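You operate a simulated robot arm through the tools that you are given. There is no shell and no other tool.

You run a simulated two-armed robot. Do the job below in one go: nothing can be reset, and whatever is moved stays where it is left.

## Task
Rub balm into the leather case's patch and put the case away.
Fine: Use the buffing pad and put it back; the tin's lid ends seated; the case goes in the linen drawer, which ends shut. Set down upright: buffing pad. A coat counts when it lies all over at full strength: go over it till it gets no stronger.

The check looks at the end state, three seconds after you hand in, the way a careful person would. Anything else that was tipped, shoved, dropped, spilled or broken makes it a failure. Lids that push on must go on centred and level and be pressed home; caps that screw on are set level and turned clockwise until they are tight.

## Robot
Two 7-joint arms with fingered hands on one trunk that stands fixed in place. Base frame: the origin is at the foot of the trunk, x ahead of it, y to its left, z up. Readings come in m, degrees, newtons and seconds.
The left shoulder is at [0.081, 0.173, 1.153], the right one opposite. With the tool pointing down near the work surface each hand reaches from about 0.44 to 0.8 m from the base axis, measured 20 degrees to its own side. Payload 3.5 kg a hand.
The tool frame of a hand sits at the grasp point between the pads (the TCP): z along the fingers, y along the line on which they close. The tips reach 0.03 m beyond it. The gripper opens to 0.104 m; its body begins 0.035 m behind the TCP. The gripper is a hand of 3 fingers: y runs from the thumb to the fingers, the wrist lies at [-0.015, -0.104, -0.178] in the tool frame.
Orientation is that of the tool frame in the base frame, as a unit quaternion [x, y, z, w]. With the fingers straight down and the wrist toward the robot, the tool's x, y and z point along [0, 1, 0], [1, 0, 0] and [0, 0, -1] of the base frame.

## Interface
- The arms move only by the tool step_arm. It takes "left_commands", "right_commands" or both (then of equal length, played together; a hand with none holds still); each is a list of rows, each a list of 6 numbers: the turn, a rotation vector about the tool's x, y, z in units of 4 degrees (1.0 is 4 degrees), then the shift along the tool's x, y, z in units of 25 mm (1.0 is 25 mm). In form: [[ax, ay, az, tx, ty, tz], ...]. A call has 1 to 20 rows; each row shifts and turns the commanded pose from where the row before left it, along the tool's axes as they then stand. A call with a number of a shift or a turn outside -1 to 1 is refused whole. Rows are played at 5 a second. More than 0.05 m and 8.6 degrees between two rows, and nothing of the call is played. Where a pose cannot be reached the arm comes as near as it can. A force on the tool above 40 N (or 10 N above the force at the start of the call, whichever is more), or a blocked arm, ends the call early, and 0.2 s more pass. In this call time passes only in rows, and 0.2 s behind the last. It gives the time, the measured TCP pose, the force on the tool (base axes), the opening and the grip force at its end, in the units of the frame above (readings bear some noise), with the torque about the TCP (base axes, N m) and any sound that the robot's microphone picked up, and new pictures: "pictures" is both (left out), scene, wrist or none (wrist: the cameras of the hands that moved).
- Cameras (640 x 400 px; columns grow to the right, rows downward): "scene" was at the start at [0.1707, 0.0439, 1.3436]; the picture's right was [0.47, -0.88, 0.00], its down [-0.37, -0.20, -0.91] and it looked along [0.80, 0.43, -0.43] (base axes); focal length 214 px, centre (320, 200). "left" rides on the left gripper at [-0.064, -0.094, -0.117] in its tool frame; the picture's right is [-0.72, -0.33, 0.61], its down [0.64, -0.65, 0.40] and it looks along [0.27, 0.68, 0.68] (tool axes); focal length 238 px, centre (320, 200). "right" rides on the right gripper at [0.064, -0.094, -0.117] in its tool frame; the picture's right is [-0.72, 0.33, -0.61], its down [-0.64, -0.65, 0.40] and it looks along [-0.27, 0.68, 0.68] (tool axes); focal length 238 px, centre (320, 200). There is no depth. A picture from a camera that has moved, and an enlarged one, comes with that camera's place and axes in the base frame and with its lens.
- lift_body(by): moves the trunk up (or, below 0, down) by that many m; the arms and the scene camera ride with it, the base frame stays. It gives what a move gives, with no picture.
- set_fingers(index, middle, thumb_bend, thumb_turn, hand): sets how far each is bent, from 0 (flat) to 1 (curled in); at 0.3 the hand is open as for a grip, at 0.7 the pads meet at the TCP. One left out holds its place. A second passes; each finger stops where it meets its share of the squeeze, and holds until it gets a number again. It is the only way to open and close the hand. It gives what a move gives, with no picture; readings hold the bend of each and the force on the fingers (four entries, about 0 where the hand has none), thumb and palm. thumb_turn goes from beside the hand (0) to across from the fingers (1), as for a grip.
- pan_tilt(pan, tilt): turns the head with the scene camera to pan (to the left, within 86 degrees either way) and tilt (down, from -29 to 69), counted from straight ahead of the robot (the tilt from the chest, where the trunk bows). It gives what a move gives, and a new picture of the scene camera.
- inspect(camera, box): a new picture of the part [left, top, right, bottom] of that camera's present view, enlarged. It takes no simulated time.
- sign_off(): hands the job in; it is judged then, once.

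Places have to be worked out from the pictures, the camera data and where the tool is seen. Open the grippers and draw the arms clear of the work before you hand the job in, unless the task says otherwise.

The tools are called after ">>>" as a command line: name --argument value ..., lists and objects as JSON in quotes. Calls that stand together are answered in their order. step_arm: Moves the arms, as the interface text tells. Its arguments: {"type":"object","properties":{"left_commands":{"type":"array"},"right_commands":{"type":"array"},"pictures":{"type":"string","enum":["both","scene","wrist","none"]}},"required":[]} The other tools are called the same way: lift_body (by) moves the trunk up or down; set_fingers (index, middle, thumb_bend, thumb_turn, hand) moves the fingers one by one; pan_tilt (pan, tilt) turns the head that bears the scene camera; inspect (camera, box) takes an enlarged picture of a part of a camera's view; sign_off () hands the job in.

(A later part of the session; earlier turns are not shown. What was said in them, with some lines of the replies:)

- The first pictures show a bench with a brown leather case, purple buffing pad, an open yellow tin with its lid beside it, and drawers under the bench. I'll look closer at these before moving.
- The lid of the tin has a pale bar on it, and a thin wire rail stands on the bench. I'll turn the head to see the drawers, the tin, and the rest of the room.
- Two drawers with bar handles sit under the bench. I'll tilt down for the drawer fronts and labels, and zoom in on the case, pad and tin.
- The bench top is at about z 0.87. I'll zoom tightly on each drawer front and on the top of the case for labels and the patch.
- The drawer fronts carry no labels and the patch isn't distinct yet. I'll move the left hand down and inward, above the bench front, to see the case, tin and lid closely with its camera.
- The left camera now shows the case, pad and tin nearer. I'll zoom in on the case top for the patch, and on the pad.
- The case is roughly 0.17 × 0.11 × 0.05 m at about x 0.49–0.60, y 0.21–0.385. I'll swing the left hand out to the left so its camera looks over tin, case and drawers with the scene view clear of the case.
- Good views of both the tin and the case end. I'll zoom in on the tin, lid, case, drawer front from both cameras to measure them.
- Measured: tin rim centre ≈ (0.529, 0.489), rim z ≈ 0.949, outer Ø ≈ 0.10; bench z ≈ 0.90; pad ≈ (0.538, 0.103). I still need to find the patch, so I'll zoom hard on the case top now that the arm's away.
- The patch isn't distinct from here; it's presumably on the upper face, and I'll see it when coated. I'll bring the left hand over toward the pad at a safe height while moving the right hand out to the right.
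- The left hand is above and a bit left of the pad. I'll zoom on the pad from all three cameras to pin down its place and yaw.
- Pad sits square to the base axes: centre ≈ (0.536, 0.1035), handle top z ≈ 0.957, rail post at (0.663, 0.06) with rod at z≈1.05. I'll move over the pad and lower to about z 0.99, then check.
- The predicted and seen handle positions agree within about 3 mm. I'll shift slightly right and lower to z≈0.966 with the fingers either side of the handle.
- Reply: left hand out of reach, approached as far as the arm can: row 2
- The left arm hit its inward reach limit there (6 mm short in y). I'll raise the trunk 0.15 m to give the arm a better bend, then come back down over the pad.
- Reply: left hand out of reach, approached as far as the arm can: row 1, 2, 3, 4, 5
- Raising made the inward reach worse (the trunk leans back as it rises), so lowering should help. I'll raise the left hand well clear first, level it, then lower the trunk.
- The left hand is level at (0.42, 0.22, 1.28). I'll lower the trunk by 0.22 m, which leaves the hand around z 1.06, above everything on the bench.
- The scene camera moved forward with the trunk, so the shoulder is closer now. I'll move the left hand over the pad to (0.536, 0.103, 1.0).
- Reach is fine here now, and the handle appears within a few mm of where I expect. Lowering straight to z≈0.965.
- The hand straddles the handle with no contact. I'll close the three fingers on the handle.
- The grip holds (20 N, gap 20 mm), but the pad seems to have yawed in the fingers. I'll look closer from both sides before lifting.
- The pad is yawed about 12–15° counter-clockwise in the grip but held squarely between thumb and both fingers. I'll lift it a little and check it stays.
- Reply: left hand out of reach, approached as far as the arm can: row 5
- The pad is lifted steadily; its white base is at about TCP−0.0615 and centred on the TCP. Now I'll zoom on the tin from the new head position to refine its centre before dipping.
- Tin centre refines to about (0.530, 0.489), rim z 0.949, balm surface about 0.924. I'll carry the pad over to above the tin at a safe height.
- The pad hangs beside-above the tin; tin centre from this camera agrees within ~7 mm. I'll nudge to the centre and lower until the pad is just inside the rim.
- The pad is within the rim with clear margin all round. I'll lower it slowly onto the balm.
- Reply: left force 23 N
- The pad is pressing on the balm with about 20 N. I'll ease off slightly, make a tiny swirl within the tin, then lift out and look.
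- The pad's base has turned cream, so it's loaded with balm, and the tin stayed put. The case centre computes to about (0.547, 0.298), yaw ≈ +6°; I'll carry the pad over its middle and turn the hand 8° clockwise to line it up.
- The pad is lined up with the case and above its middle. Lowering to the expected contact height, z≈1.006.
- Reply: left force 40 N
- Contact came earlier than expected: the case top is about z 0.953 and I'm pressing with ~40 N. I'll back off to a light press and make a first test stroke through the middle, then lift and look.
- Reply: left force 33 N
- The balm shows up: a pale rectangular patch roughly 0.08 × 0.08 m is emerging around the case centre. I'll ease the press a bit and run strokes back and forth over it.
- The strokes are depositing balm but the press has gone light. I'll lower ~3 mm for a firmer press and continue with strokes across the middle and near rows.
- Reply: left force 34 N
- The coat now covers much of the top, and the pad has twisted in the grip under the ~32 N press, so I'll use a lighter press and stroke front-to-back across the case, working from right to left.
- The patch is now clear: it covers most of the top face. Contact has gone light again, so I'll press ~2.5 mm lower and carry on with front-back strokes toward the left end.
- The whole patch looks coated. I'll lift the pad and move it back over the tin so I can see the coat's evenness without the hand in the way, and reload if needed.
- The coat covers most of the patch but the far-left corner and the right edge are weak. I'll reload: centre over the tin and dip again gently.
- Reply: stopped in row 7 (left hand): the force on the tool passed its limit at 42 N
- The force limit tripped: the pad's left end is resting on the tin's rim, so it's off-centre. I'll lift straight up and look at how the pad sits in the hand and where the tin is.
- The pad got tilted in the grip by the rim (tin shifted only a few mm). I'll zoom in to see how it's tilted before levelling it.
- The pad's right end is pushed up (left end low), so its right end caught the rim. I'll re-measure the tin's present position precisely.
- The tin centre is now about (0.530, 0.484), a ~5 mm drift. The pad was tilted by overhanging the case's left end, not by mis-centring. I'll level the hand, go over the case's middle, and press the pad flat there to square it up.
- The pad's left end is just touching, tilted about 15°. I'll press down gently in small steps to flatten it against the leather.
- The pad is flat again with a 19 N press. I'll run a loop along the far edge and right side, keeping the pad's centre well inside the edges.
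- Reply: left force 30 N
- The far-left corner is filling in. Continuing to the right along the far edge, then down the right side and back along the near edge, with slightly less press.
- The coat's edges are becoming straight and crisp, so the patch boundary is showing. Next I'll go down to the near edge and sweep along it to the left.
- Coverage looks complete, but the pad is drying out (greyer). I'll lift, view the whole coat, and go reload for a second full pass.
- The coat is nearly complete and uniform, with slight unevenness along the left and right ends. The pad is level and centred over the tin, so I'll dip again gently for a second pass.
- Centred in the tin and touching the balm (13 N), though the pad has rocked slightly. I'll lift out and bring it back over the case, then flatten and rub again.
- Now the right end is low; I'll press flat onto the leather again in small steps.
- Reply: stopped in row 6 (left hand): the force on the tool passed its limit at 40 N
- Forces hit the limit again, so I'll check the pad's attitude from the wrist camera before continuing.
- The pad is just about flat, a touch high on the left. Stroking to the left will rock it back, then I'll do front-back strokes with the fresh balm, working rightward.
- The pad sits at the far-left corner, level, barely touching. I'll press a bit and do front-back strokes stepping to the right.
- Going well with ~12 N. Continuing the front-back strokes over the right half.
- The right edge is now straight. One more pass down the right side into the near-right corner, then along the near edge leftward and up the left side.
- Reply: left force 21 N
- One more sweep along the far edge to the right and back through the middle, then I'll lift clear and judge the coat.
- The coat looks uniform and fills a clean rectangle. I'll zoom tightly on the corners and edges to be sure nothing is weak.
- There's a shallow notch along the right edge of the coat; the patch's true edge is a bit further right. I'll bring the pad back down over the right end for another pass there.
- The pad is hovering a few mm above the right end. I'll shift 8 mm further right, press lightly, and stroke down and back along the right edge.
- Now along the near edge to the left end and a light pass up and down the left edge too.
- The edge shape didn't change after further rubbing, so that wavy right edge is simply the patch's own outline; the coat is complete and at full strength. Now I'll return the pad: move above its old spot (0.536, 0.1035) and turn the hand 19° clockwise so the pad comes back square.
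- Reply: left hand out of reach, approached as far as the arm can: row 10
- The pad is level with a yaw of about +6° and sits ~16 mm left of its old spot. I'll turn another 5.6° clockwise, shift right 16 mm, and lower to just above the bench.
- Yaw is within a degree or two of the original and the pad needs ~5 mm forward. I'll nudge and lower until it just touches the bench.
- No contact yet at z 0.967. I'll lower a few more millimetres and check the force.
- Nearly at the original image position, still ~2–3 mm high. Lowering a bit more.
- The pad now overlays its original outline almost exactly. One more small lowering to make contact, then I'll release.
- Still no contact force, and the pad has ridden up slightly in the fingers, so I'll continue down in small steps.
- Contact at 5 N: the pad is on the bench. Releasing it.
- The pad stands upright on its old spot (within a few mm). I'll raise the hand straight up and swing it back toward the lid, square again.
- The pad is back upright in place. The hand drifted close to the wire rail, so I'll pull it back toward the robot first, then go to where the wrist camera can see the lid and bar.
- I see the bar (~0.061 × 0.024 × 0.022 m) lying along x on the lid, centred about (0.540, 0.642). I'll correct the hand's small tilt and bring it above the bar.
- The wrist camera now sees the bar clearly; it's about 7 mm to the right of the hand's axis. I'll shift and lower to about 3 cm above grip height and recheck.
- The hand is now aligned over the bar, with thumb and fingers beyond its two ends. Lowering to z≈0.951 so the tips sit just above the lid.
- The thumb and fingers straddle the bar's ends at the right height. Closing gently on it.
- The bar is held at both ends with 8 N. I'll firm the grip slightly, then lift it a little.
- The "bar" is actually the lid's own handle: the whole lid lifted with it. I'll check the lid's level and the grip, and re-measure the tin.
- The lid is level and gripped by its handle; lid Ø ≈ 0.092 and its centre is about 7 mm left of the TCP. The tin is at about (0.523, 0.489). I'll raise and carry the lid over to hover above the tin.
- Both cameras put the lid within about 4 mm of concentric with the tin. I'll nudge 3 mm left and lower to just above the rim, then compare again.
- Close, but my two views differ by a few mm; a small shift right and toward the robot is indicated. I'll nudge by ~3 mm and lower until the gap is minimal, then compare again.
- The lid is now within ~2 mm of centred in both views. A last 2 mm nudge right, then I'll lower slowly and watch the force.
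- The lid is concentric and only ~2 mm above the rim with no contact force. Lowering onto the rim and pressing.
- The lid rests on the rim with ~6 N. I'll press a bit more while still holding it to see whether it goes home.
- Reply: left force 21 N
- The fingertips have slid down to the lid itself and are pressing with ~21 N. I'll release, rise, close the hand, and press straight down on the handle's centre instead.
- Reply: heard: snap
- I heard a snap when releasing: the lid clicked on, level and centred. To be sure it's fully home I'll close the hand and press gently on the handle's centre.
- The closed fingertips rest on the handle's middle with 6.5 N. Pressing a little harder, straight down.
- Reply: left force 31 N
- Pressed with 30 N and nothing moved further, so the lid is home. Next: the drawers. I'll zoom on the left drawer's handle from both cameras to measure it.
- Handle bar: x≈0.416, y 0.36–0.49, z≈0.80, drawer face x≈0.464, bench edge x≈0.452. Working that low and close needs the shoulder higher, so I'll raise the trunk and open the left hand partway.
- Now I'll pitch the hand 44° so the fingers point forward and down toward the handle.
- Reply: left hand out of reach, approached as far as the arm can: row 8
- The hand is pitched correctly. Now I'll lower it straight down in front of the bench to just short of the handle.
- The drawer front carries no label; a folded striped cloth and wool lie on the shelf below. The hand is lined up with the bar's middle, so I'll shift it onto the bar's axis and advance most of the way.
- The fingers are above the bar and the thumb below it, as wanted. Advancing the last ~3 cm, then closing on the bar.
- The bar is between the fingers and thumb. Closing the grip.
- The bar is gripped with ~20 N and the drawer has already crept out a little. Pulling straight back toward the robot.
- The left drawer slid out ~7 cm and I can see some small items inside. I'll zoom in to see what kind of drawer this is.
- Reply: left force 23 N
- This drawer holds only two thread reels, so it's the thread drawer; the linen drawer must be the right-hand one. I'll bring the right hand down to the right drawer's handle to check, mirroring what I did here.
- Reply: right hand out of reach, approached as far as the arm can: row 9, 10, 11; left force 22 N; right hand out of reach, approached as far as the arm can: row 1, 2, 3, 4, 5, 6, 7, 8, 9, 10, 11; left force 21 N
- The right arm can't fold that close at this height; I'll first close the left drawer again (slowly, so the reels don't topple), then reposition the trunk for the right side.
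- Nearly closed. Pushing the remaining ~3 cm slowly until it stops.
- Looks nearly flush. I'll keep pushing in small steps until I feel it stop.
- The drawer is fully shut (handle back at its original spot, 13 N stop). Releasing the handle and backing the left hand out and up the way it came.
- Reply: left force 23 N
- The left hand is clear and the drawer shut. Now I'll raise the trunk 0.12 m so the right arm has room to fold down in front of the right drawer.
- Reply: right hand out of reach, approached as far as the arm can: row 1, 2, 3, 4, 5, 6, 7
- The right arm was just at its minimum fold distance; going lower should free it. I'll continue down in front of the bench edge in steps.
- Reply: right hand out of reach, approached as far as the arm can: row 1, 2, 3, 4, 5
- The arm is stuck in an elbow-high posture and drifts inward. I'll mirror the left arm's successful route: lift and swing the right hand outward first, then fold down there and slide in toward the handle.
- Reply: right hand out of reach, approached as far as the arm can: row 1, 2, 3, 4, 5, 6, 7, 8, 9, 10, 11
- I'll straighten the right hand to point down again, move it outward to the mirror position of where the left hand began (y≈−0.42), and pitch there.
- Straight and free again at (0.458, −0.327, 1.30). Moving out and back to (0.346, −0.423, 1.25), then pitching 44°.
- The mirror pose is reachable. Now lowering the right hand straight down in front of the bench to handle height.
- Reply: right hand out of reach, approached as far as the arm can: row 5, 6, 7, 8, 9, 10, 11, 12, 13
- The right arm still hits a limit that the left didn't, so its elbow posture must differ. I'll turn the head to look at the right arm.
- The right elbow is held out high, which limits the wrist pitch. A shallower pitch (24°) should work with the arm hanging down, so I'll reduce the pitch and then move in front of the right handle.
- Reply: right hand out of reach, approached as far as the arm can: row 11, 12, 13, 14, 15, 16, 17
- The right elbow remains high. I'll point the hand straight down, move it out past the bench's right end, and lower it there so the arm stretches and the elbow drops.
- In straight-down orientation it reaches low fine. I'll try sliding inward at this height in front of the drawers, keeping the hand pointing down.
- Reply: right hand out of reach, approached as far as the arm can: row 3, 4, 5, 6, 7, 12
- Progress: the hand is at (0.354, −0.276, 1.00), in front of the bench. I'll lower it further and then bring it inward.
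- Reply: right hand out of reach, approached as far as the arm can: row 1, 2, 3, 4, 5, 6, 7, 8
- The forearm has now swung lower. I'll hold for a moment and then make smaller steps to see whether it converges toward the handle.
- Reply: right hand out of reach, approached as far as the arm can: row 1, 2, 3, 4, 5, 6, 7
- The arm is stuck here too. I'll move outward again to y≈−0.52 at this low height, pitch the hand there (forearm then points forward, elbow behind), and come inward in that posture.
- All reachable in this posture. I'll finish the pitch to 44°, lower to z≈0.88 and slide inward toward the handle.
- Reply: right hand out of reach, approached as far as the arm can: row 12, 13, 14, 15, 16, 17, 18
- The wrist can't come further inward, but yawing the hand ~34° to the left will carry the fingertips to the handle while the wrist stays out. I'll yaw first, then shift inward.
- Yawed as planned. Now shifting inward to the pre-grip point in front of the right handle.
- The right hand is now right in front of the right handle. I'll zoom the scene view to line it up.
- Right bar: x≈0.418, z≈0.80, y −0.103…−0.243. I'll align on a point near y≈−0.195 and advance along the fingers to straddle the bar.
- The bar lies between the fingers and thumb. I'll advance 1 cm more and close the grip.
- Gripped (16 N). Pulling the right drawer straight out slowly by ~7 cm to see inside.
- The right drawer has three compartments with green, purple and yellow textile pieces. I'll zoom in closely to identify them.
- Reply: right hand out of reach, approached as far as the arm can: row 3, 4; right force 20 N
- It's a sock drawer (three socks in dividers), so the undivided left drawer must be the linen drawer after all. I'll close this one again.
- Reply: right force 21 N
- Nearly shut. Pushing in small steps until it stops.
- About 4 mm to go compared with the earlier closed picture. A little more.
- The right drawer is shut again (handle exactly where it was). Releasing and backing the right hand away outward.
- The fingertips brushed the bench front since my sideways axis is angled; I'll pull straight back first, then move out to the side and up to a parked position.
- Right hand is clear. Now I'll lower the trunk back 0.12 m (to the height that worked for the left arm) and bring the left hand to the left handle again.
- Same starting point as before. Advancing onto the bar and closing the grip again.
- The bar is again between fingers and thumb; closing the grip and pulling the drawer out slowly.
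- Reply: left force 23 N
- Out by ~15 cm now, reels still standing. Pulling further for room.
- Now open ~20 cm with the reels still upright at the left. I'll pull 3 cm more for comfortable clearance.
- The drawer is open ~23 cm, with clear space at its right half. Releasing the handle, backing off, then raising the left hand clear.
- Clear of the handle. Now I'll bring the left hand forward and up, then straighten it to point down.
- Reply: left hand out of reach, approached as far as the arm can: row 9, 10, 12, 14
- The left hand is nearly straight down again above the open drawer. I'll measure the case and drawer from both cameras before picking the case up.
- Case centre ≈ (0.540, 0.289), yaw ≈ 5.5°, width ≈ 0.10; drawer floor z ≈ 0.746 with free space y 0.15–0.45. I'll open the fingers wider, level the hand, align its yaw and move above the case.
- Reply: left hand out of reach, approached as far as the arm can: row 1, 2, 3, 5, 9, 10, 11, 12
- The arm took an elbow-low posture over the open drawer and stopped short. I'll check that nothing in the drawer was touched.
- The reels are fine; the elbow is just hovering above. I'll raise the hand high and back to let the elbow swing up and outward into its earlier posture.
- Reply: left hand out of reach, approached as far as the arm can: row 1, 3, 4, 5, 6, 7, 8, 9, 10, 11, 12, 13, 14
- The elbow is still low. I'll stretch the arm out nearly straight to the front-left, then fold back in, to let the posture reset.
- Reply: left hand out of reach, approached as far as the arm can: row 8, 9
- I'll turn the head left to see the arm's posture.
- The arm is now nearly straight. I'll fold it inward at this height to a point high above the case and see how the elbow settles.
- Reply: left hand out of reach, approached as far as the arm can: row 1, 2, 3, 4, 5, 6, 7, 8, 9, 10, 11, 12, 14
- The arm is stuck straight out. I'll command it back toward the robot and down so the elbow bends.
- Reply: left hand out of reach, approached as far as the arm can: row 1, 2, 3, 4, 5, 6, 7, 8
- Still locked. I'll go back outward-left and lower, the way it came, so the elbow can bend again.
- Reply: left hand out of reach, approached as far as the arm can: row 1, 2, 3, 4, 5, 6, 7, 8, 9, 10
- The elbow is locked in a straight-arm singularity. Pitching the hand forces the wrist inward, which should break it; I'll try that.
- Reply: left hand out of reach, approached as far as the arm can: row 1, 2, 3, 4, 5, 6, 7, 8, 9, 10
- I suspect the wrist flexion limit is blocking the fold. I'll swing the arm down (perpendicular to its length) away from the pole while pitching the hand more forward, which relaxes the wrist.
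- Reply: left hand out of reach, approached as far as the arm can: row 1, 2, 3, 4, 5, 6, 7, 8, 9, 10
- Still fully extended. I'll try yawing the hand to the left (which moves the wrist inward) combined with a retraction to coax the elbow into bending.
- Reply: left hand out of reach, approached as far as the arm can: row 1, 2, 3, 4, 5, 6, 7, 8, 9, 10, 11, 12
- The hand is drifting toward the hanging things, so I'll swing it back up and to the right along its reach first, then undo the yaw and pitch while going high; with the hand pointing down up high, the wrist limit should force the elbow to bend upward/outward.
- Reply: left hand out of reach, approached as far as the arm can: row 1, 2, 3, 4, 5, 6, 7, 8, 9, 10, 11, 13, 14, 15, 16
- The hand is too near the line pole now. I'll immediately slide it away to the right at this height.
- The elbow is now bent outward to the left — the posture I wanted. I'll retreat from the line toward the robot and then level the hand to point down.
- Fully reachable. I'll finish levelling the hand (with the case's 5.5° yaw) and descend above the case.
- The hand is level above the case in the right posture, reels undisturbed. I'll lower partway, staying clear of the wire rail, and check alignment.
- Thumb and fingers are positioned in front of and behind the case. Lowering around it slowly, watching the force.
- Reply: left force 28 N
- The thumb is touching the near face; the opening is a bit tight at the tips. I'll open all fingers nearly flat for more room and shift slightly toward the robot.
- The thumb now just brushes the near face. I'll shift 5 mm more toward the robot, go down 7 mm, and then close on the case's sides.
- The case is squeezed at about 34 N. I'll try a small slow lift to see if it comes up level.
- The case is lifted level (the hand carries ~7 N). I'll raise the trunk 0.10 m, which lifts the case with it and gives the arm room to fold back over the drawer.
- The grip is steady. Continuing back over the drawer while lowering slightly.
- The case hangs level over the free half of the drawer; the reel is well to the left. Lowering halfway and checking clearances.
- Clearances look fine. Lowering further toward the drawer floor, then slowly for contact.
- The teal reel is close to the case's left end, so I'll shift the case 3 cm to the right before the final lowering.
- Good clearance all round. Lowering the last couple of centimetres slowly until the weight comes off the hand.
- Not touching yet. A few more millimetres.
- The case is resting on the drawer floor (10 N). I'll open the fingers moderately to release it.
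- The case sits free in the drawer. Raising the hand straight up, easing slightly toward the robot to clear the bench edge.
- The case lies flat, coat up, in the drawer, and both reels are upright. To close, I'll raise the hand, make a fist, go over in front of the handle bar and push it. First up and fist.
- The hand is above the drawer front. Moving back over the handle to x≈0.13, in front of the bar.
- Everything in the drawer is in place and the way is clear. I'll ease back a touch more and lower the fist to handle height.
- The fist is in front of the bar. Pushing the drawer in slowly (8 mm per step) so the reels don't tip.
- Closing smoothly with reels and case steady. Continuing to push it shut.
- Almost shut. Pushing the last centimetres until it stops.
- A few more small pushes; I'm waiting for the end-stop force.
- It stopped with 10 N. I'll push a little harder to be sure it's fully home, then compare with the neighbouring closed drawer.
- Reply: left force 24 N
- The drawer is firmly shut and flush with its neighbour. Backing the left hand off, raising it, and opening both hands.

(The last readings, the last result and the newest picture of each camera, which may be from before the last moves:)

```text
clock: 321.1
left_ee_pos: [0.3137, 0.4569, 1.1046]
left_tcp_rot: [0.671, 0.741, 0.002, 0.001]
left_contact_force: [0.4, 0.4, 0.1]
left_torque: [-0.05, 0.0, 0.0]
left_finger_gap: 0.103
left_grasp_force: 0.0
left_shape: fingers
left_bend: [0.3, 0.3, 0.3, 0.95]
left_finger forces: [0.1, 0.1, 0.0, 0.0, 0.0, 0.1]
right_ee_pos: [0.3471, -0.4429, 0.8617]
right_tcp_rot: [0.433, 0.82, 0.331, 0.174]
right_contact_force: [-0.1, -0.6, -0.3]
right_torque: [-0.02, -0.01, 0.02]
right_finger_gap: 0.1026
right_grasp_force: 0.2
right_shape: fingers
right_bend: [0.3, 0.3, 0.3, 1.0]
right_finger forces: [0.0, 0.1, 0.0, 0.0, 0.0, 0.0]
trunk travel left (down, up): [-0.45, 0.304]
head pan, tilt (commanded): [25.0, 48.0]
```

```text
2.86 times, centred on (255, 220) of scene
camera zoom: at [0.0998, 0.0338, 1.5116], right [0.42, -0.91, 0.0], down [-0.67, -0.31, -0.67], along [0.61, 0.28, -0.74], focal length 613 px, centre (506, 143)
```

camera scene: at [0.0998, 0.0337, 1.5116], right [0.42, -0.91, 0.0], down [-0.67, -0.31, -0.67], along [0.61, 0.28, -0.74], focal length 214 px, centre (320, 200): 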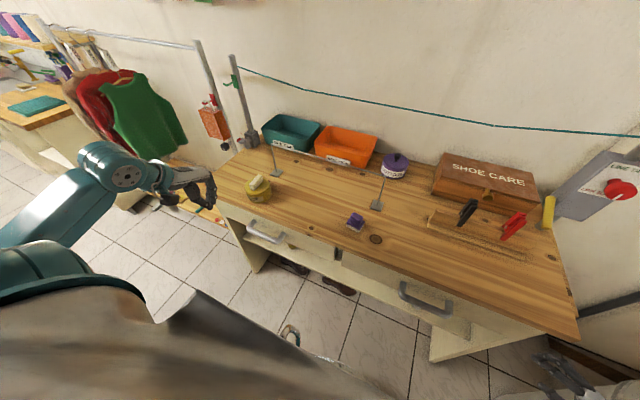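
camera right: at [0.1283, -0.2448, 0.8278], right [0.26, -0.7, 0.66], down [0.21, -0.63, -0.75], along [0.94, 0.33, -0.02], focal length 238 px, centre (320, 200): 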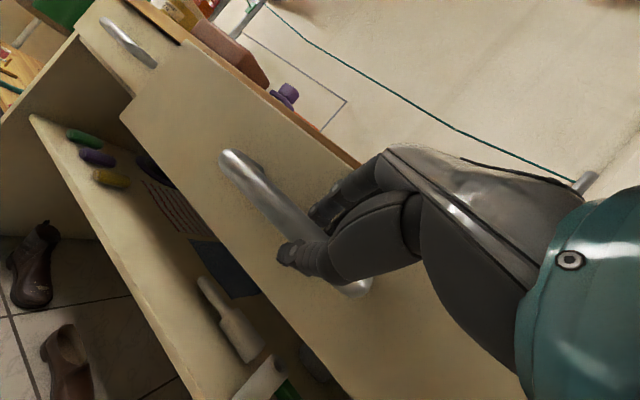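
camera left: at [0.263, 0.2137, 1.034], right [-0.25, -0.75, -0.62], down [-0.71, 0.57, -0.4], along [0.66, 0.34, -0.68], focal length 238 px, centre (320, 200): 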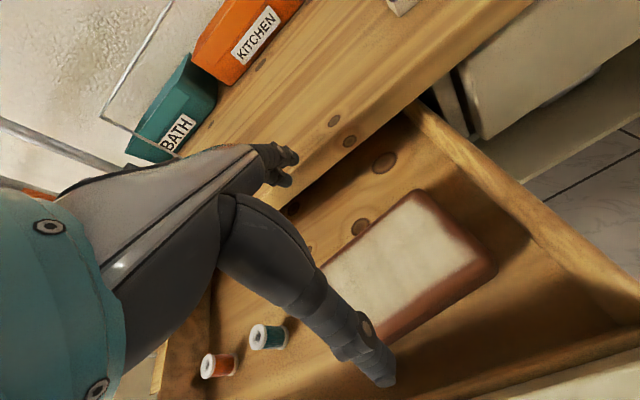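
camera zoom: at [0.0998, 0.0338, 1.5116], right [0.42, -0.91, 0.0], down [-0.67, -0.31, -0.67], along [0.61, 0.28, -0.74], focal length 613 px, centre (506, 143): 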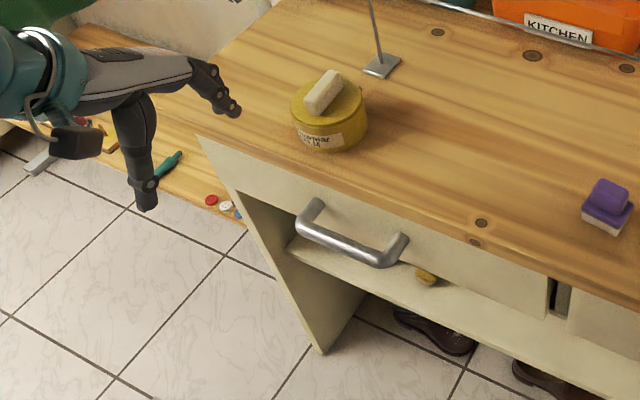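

Everything looks in place. Before handing in, I'll double-check the room for any label naming the drawers, and zoom on the tin, pad and right drawer.

>>> pan_tilt --pan 50 --tilt 5

>>> inspect --camera "scene" --box '[240, 60, 480, 240]'

>>> pan_tilt --pan 0 --tilt 55

>>> inspect --camera "scene" --box '[100, 60, 300, 200]'

>>> inspect --camera "scene" --box '[250, 60, 560, 280]'

```text
clock: 322.2
left_ee_pos: [0.3136, 0.4559, 1.1032]
left_tcp_rot: [0.672, 0.741, 0.002, 0.001]
left_contact_force: [-0.9, -1.0, -1.1]
left_torque: [0.01, -0.03, 0.02]
left_finger_gap: 0.1031
left_grasp_force: 0.1
left_shape: fingers
left_bend: [0.3, 0.3, 0.3, 0.95]
left_finger forces: [0.0, 0.0, 0.0, 0.0, 0.1, 0.1]
right_ee_pos: [0.3459, -0.4429, 0.8615]
right_tcp_rot: [0.433, 0.82, 0.332, 0.175]
right_contact_force: [-0.1, -0.4, -0.9]
right_torque: [0.0, 0.0, 0.0]
right_finger_gap: 0.102
right_grasp_force: 0.0
right_shape: fingers
right_bend: [0.3, 0.3, 0.3, 1.0]
right_finger forces: [0.1, 0.0, 0.0, 0.0, 0.0, 0.0]
trunk travel left (down, up): [-0.45, 0.304]
head pan, tilt (commanded): [50.0, 5.0]
camera scene: at [0.0874, 0.0708, 1.5788], right [0.77, -0.64, 0.0], down [-0.06, -0.07, -1.0], along [0.64, 0.76, -0.09], focal length 214 px, centre (320, 200)
```

scene: 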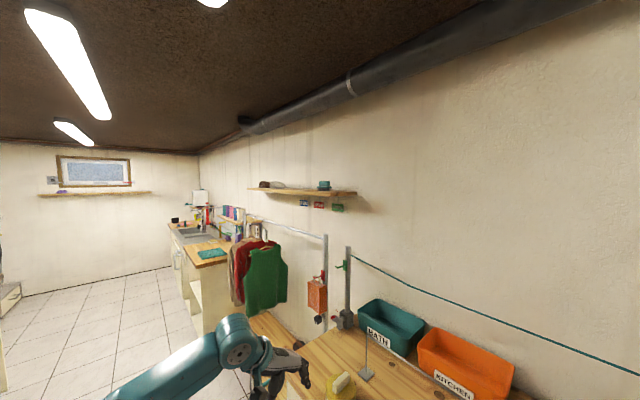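

```text
2.22 times, centred on (360, 150) of scene
camera zoom: at [0.0874, 0.0708, 1.5788], right [0.77, -0.64, 0.0], down [-0.06, -0.07, -1.0], along [0.64, 0.76, -0.09], focal length 477 px, centre (231, 311)
```

zoom: 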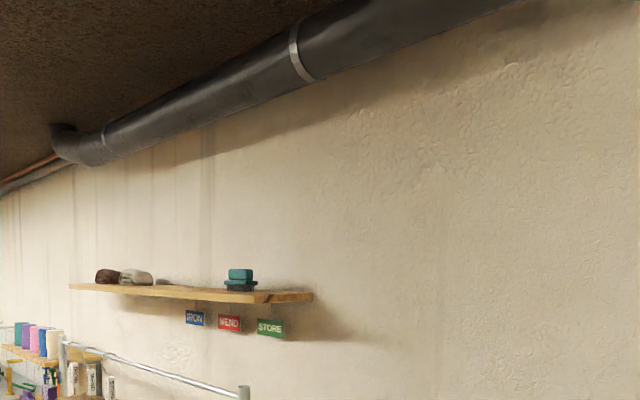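

```text
clock: 323.4
left_ee_pos: [0.3144, 0.4571, 1.1036]
left_tcp_rot: [0.672, 0.741, 0.002, 0.001]
left_contact_force: [0.7, -0.1, -0.6]
left_torque: [-0.03, -0.01, 0.02]
left_finger_gap: 0.1028
left_grasp_force: 0.1
left_shape: fingers
left_bend: [0.3, 0.3, 0.3, 0.95]
left_finger forces: [0.0, 0.0, 0.1, 0.1, 0.0, 0.1]
right_ee_pos: [0.3464, -0.4431, 0.8605]
right_tcp_rot: [0.433, 0.819, 0.332, 0.176]
right_contact_force: [0.6, -0.2, 0.3]
right_torque: [0.03, 0.03, 0.0]
right_finger_gap: 0.1018
right_grasp_force: 0.1
right_shape: fingers
right_bend: [0.3, 0.3, 0.3, 1.0]
right_finger forces: [0.1, 0.1, 0.0, 0.0, 0.0, 0.0]
trunk travel left (down, up): [-0.45, 0.304]
head pan, tilt (commanded): [0.0, 55.0]
camera scene: at [0.1005, 0.0005, 1.5025], right [0.0, -1.0, 0.0], down [-0.82, 0.0, -0.57], along [0.57, 0.0, -0.82], focal length 214 px, centre (320, 200)
```

scene: 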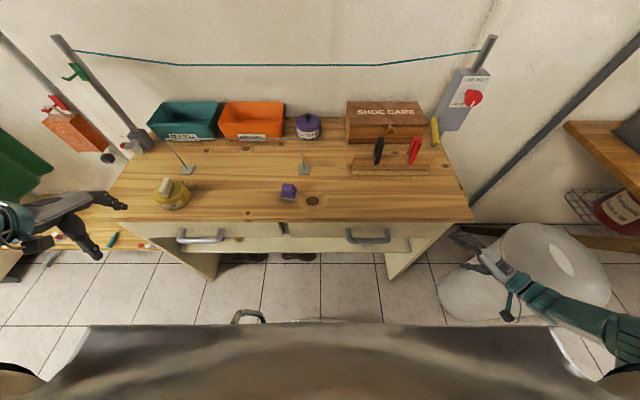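

```text
2.86 times, centred on (200, 130) of scene
camera zoom: at [0.1005, 0.0005, 1.5025], right [0.0, -1.0, 0.0], down [-0.82, 0.0, -0.57], along [0.57, 0.0, -0.82], focal length 613 px, centre (663, 400)
```

zoom: 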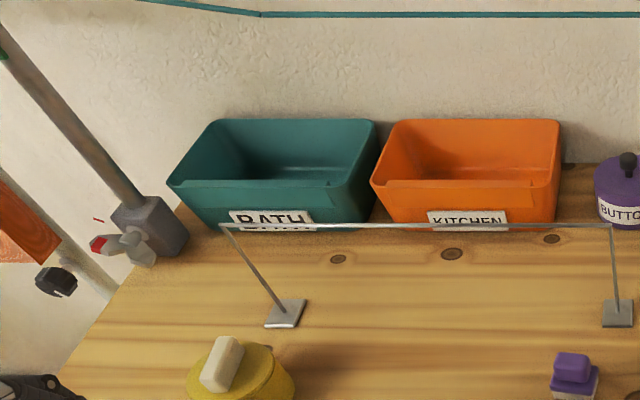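

```text
1.82 times, centred on (405, 170) of scene
camera zoom: at [0.1005, 0.0005, 1.5025], right [0.0, -1.0, 0.0], down [-0.82, 0.0, -0.57], along [0.57, 0.0, -0.82], focal length 390 px, centre (166, 254)
```

zoom: 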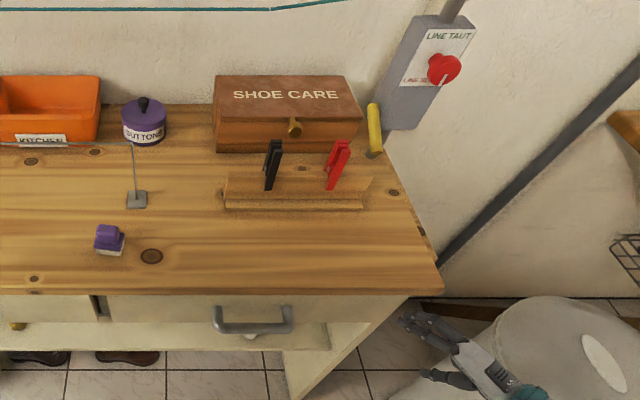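

Final check: the lid is snapped on the tin, and the buffing pad stands upright in its old place. The coated case is in the left-hand drawer, which I take to be the linen drawer because the right one holds socks. Both drawers are shut, nothing else looks disturbed, and both hands are open and clear. I'm handing in the job.

>>> sign_off

```text
The job is handed in.
```

I coated the leather case's patch with balm, put the case in the left-hand drawer and shut it, and the job is handed in. I couldn't confirm that the left drawer is the linen drawer, so that part is a judgement call.

- **Patch:** I went over it in several passes, reloading the pad twice. More rubbing made no further visible change, so I took the coat as full strength all over.
- **Buffing pad:** it stands upright within a few millimetres of where it started.
- **Tin:** the lid snapped on level and centred. I then pressed it at about 30 N and it didn't move further. The tin itself shifted a centimetre or so on the bench while I was dipping the pad.
- **Drawer:** neither drawer has a label. The right one is a divided drawer holding socks, so I took the undivided left one as the linen drawer, although it holds only two thread reels. I opened and closed the right drawer to check it. The reels in the left drawer were still upright when I last saw them, just before it closed.

I saw nothing else tipped or spilled. Both hands are open and clear of the bench.
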